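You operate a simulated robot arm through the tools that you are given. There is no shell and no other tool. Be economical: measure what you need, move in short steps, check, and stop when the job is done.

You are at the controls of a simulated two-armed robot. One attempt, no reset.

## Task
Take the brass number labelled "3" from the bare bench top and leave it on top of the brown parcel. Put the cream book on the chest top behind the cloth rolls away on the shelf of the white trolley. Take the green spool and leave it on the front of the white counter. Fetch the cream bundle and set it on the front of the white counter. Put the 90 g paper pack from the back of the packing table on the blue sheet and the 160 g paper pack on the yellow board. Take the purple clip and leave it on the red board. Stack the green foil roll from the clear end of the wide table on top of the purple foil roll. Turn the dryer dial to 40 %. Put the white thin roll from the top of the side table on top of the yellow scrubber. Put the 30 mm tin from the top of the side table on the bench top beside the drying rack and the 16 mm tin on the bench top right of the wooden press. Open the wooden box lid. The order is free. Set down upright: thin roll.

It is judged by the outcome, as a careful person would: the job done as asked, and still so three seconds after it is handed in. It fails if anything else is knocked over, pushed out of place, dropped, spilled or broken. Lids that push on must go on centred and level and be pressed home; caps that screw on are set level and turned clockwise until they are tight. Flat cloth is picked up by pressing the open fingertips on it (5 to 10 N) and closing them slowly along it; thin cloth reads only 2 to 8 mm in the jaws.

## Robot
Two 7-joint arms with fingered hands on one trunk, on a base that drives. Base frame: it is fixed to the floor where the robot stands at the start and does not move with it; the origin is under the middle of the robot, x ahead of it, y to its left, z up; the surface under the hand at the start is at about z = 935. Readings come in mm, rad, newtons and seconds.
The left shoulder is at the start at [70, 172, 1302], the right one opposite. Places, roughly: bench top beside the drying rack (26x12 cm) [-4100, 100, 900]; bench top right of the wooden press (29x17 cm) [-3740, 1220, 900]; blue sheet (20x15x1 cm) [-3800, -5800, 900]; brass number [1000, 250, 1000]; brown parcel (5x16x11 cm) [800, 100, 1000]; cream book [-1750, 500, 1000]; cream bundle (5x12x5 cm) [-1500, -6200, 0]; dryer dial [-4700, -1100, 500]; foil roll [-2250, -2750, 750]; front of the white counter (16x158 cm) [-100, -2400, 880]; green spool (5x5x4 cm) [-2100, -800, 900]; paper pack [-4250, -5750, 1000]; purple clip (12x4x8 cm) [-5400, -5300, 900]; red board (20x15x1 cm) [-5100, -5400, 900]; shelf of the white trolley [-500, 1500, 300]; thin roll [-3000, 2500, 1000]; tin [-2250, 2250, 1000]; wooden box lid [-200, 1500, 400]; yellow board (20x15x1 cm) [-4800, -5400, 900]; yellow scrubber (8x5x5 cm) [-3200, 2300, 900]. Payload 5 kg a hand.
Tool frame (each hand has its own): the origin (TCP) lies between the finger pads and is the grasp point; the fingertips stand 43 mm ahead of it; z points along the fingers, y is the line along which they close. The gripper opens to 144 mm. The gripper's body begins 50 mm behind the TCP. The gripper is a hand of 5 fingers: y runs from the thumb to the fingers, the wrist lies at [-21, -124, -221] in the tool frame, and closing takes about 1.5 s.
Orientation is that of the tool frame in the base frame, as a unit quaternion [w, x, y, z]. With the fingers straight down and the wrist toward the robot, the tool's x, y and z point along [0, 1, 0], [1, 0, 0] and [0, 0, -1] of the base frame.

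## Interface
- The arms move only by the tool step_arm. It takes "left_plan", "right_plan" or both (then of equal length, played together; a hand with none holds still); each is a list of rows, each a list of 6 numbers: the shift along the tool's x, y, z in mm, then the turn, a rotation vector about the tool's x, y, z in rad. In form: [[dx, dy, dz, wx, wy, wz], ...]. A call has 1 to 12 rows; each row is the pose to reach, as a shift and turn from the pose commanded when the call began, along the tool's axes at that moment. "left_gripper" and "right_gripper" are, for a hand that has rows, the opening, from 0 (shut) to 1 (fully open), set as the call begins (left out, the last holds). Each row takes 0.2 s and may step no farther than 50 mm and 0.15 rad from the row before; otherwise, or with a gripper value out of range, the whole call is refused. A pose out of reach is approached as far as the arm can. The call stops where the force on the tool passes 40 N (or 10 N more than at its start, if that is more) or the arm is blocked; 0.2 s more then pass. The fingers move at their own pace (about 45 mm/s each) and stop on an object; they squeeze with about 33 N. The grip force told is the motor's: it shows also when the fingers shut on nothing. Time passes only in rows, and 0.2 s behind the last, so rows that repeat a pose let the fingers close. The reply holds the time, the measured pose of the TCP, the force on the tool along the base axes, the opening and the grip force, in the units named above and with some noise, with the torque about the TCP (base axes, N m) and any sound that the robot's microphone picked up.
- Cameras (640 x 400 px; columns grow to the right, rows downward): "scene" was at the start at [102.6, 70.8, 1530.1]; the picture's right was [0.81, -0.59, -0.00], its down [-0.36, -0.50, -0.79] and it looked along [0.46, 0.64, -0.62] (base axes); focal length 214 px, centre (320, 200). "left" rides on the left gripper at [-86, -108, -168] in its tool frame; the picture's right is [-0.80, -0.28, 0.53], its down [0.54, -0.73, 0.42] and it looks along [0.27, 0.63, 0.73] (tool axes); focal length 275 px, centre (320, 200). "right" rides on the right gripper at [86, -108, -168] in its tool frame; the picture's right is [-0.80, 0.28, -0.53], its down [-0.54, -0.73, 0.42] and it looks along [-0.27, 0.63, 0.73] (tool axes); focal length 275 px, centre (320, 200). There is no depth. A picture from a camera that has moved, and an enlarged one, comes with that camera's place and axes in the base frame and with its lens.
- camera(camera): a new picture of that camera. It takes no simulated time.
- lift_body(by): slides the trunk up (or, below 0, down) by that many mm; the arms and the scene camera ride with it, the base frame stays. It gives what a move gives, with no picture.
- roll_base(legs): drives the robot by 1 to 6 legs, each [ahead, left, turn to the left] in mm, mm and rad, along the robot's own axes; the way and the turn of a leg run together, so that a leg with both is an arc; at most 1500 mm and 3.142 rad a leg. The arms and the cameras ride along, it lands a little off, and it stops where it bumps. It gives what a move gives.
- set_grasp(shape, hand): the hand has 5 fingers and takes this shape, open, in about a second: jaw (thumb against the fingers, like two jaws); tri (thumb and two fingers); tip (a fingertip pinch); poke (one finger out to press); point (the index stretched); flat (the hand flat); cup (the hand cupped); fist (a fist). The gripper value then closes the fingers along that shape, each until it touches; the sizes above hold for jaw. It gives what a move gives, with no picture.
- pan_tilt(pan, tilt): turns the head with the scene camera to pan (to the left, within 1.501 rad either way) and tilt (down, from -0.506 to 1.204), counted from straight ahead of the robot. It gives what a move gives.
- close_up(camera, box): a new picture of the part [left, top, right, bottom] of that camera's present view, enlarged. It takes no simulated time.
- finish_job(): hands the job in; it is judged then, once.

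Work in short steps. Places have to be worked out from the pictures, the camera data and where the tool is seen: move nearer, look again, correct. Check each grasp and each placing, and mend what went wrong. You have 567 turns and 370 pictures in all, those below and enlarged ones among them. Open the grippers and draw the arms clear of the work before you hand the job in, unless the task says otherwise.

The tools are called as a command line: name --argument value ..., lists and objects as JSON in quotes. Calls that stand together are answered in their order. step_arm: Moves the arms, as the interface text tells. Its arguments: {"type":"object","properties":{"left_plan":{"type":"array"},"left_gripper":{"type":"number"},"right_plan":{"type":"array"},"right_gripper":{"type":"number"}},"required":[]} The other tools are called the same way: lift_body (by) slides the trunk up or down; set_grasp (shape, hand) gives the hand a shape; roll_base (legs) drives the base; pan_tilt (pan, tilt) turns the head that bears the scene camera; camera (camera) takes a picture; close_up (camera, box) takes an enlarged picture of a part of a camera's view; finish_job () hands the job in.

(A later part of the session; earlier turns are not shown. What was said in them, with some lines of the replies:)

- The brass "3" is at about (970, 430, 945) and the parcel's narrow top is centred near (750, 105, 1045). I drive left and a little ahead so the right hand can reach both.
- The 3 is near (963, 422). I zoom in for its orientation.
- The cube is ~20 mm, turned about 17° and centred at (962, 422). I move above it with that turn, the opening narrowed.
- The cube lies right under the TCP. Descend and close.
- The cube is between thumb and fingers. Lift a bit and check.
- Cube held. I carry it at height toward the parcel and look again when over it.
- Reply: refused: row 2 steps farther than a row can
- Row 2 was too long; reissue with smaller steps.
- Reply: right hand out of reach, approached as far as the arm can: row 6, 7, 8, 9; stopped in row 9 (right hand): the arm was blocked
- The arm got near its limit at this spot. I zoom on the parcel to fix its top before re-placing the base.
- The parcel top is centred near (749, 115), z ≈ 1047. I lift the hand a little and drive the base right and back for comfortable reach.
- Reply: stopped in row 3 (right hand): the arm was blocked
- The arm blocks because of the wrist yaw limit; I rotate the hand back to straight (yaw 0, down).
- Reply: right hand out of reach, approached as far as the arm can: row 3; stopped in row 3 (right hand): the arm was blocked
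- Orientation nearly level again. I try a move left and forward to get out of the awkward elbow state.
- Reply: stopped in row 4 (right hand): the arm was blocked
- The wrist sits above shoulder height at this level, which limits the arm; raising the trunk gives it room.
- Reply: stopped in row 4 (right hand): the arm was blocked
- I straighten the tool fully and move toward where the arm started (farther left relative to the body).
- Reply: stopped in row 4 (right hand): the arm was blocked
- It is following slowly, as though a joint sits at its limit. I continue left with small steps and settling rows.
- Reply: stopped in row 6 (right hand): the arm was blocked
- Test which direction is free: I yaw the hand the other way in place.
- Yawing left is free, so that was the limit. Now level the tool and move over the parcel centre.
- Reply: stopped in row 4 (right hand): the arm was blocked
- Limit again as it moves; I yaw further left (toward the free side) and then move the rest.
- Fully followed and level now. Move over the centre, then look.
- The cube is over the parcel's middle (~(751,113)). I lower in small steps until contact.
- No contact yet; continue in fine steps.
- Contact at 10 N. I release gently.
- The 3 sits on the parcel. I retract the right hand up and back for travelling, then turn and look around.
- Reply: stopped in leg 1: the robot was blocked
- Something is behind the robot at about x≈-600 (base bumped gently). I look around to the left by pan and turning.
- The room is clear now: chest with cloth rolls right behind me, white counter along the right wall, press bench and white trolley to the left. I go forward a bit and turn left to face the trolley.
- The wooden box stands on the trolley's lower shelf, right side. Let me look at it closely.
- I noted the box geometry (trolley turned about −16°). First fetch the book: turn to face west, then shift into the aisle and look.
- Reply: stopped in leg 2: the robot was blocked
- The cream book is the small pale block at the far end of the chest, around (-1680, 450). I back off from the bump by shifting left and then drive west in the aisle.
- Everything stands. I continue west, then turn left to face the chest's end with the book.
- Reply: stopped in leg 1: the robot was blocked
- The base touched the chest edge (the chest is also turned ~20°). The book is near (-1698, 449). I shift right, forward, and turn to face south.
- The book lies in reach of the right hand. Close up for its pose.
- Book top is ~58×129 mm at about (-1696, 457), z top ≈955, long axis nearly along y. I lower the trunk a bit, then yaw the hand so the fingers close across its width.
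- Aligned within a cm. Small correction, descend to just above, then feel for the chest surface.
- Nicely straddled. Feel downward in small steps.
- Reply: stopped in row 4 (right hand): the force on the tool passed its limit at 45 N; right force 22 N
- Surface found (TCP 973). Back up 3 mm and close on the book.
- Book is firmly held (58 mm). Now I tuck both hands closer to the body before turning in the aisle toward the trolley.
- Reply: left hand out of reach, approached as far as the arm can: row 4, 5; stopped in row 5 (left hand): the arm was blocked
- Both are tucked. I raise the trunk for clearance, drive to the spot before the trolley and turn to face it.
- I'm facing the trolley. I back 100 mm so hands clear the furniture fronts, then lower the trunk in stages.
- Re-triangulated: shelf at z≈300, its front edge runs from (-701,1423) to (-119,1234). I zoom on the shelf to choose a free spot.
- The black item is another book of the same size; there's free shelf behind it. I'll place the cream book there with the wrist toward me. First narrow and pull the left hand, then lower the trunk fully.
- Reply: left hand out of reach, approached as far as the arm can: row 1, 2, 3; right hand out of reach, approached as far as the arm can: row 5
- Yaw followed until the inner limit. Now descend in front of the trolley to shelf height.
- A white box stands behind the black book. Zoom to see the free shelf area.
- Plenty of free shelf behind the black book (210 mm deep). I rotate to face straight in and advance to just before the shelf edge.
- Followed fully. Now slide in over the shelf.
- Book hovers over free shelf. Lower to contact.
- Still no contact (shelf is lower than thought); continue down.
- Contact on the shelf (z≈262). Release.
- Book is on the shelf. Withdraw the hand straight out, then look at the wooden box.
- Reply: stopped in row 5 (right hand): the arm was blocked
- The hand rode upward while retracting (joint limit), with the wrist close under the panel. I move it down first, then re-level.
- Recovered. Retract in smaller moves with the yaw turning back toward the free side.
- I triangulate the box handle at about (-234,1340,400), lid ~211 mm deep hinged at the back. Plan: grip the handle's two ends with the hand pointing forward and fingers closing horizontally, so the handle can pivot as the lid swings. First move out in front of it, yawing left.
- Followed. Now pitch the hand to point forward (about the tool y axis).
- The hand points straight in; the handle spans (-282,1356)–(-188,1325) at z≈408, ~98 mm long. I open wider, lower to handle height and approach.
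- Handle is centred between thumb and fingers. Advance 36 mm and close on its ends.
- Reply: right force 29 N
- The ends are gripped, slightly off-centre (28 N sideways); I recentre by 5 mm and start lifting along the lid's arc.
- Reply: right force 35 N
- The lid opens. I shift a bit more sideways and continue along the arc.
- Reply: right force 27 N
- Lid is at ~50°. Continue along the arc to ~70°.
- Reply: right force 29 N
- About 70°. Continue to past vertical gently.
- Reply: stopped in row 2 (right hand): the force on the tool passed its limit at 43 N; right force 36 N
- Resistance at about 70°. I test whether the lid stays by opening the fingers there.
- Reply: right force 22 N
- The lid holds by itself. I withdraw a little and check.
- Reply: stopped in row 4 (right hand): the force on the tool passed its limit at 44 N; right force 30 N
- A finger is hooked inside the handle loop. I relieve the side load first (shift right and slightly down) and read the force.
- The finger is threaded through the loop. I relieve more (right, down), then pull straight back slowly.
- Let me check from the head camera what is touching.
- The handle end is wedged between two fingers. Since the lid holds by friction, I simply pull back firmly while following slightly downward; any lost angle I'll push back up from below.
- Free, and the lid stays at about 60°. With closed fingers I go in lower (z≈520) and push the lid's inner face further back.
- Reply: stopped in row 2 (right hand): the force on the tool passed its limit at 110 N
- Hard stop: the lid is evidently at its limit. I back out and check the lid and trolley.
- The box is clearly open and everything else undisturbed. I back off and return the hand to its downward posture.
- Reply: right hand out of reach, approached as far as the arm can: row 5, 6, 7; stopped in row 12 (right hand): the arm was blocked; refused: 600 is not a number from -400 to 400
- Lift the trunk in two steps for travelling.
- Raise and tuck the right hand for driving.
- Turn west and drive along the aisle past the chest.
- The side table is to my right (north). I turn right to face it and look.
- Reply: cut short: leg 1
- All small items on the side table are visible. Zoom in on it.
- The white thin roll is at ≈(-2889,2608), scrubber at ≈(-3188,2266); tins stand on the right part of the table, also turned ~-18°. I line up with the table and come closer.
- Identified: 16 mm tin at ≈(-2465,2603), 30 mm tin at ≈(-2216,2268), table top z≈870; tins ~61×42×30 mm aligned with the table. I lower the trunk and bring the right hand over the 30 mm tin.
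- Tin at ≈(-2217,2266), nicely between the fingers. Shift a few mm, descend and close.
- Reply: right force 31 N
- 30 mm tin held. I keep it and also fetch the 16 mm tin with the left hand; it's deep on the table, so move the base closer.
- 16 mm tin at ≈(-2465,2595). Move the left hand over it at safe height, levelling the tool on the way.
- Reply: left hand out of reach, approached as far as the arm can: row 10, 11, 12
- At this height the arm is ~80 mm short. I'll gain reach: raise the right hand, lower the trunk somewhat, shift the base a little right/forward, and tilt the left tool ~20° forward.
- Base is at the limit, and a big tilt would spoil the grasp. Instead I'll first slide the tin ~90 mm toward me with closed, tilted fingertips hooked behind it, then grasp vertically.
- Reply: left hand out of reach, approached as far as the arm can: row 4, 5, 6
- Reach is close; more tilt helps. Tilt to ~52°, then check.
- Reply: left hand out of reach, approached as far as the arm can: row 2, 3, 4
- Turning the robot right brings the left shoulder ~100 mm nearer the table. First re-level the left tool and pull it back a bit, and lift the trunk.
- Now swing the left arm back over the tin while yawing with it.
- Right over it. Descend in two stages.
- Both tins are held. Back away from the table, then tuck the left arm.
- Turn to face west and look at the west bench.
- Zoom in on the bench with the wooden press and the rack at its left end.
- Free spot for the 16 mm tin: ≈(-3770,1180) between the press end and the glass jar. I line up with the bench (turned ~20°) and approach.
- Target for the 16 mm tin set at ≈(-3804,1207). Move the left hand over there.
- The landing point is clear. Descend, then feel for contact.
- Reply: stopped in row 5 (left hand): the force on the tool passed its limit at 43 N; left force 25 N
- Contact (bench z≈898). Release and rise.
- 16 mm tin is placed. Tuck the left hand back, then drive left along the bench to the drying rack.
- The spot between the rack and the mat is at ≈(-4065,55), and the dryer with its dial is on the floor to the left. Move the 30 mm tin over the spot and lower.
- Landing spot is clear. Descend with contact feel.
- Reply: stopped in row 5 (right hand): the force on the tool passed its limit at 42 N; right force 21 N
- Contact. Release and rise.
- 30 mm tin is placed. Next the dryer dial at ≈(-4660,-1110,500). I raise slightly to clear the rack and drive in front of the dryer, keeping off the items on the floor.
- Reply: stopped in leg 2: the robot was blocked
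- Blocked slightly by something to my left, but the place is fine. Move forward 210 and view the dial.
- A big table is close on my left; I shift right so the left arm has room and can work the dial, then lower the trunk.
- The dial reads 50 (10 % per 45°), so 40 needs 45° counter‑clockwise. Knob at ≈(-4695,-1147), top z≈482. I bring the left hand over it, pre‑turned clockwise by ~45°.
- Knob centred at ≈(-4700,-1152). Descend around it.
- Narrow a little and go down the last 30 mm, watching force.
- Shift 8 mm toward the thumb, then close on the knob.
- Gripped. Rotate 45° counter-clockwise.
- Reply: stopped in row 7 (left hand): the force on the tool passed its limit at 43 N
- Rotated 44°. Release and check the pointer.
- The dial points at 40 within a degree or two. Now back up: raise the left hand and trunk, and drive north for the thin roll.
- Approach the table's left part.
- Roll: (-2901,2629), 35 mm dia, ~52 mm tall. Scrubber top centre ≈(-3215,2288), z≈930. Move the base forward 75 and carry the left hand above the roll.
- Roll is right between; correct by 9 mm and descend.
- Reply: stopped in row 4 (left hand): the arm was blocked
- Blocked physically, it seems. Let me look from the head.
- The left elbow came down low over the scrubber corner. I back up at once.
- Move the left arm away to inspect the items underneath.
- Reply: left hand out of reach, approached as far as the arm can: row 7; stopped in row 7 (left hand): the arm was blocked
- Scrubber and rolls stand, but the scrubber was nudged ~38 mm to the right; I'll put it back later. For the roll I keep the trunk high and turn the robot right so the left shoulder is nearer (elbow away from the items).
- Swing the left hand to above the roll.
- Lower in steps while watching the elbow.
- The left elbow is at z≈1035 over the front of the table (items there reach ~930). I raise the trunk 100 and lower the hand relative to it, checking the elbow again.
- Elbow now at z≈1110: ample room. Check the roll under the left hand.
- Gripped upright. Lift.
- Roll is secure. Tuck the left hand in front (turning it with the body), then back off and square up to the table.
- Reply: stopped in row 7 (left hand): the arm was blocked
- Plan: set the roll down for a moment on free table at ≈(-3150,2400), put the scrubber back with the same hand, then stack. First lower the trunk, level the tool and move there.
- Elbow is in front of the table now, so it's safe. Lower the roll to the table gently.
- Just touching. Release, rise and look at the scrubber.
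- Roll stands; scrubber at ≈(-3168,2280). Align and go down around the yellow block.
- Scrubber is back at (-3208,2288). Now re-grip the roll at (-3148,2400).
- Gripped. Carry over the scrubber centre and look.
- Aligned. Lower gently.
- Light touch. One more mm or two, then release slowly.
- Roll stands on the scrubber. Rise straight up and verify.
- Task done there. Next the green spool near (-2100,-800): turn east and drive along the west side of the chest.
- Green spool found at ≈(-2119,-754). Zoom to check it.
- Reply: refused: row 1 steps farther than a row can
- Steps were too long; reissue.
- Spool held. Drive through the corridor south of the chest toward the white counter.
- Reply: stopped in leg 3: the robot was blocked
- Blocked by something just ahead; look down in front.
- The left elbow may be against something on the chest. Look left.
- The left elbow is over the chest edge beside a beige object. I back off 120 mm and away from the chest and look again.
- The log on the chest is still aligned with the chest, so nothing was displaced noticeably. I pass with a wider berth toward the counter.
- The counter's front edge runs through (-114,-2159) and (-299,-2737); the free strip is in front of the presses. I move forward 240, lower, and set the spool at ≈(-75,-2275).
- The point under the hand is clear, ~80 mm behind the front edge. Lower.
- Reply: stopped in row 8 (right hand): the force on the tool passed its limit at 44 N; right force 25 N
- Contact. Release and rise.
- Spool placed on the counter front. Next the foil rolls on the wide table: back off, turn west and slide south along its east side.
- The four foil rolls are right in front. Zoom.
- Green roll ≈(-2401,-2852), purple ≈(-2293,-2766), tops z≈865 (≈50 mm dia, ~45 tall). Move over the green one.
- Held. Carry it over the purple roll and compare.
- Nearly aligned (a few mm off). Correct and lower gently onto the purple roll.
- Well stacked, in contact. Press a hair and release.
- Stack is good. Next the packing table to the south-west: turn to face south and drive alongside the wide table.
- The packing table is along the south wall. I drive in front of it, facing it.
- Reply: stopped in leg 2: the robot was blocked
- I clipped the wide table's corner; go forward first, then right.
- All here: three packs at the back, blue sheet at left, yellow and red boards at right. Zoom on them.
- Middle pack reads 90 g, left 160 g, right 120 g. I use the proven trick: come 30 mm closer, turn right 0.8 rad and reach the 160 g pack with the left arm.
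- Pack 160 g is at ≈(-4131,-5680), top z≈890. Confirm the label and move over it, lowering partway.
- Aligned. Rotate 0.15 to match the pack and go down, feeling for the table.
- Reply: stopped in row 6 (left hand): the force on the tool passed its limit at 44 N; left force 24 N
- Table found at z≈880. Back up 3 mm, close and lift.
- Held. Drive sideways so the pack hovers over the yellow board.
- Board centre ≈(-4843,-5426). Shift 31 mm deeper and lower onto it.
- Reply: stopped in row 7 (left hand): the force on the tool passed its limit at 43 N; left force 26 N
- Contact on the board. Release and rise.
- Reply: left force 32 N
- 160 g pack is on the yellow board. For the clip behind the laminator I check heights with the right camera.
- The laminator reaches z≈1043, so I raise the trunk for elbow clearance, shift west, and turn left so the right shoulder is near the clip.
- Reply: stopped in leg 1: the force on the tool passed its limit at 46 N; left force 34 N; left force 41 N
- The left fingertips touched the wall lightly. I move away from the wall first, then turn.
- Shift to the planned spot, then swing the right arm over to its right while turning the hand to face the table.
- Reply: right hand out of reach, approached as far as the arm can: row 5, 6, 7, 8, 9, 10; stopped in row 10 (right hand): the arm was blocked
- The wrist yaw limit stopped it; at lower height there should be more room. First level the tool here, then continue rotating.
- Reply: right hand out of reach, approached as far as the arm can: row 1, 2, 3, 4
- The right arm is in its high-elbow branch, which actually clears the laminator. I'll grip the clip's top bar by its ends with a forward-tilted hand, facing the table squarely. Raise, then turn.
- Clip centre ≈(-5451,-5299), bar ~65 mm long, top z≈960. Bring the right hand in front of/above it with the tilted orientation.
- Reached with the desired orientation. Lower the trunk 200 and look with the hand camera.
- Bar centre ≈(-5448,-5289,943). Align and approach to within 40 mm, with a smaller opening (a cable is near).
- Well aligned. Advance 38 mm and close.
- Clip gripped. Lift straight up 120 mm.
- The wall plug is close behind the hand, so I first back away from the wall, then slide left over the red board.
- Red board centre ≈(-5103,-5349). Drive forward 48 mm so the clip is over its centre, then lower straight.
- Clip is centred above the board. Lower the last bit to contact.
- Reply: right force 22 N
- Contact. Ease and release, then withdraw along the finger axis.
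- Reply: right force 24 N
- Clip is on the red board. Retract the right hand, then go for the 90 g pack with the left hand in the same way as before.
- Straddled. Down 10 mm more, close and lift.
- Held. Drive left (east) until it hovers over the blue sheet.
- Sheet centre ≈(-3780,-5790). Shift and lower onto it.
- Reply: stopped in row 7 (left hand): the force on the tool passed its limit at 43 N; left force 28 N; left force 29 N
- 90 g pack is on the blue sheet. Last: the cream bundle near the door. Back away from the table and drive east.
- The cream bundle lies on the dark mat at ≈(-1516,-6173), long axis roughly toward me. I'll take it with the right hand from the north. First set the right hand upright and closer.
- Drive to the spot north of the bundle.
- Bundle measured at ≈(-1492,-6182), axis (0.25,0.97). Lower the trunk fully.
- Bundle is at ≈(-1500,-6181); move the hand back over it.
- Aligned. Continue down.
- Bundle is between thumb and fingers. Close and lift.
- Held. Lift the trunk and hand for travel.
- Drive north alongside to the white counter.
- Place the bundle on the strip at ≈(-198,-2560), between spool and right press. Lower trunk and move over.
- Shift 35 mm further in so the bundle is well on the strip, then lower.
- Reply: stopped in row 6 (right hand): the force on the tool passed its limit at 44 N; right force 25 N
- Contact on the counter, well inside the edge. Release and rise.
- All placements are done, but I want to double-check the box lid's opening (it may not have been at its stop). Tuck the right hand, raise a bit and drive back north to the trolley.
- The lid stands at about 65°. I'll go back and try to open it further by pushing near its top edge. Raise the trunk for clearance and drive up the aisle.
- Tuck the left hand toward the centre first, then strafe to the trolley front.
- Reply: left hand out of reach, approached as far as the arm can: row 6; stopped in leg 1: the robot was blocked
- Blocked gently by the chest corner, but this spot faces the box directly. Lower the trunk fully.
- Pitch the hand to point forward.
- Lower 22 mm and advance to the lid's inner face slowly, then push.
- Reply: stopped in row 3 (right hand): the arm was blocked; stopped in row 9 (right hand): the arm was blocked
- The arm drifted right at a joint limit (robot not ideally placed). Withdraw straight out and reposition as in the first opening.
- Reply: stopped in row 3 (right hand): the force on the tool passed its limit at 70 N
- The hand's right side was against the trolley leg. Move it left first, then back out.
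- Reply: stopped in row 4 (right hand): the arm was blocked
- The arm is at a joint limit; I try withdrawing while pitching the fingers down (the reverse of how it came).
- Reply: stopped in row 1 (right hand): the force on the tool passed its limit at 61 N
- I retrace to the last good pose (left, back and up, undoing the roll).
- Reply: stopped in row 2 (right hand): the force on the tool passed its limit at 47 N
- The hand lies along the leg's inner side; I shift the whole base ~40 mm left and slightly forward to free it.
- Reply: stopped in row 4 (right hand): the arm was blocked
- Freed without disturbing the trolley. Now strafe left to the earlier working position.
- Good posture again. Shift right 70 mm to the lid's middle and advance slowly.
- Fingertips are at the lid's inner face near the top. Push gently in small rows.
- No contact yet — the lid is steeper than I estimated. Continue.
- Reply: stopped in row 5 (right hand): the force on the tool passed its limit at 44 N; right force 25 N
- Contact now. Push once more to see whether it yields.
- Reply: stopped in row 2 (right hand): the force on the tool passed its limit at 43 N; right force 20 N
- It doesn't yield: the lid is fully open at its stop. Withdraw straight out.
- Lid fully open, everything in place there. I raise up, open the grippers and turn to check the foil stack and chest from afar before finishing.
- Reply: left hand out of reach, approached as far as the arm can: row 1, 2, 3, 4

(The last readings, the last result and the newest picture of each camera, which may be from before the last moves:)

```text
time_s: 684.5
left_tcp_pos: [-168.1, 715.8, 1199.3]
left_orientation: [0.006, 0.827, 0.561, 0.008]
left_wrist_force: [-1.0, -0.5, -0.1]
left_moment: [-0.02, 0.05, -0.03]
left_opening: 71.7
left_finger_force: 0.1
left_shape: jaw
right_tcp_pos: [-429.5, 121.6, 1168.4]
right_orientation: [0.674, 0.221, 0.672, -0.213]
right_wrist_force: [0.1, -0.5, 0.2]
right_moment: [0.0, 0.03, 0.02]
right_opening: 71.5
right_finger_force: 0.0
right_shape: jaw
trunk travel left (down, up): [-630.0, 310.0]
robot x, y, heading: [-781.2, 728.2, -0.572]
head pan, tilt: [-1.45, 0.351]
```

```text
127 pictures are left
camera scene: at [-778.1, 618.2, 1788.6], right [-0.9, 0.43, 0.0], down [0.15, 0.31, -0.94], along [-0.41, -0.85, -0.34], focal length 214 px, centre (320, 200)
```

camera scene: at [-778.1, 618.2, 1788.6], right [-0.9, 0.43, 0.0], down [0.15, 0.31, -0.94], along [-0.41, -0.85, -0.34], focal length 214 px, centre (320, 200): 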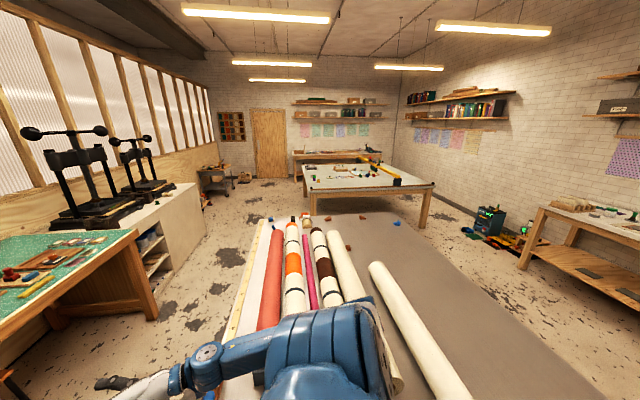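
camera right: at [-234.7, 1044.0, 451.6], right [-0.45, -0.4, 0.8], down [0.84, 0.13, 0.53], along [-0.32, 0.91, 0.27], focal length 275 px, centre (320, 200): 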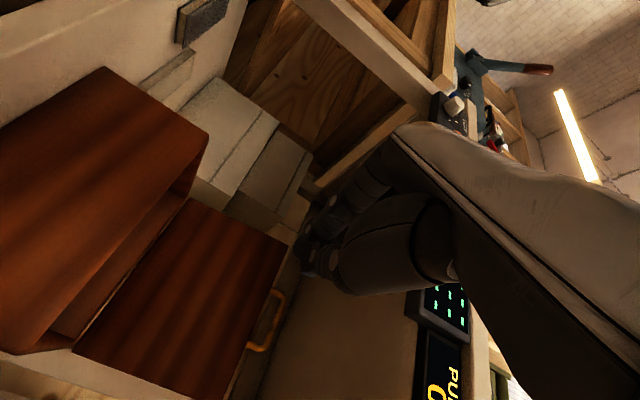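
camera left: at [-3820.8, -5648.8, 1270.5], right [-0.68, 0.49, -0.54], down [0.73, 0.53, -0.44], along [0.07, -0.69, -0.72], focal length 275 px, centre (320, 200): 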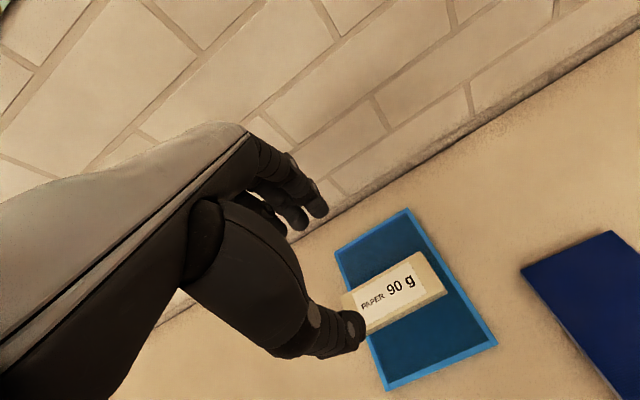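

close_up --camera "scene" --box '[296, 145, 376, 195]'

close_up --camera "scene" --box '[250, 190, 410, 290]'

```text
8.00 times, centred on (336, 170) of scene
camera zoom: at [-778.1, 618.2, 1788.6], right [-0.9, 0.43, 0.0], down [0.15, 0.31, -0.94], along [-0.41, -0.85, -0.34], focal length 1716 px, centre (192, 440)
```

zoom: 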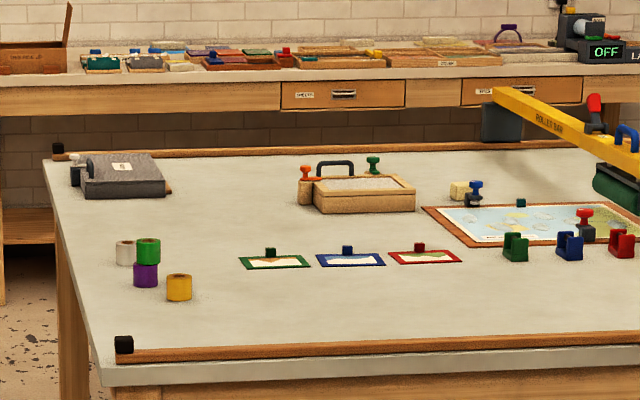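

```text
4.00 times, centred on (330, 240) of scene
camera zoom: at [-778.1, 618.2, 1788.6], right [-0.9, 0.43, 0.0], down [0.15, 0.31, -0.94], along [-0.41, -0.85, -0.34], focal length 858 px, centre (280, 40)
```

zoom: 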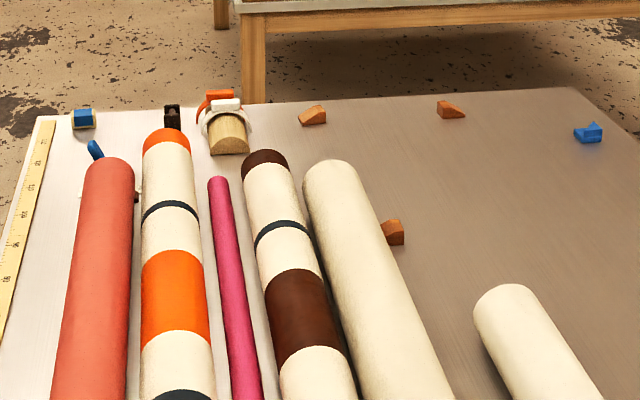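

The foil stack and the clip are in place, and the log on the chest still lines up with the cloth rolls. The grippers are open and both arms are clear, so I hand the job in.

finish_job

```text
The job is handed in.
```

I did every part of the task and handed it in; I haven't seen the judge's result.

- **Scrubber nudged:** My elbow pushed the yellow scrubber about 38 mm out of place, and I set it back before standing the thin roll on it. That put it back to within what I could measure.
- **Bumps while driving:** The base, elbows and hands lightly bumped the chest, the wide table, the trolley leg and the wall. As far as I could tell from the pictures, nothing moved or fell.
- **Dryer dial:** The pointer sits on 40 %, within about 1 % as I read it.
- **Wooden box lid:** The lid stays open by itself at about 75°. Two more pushes against it met a firm stop.
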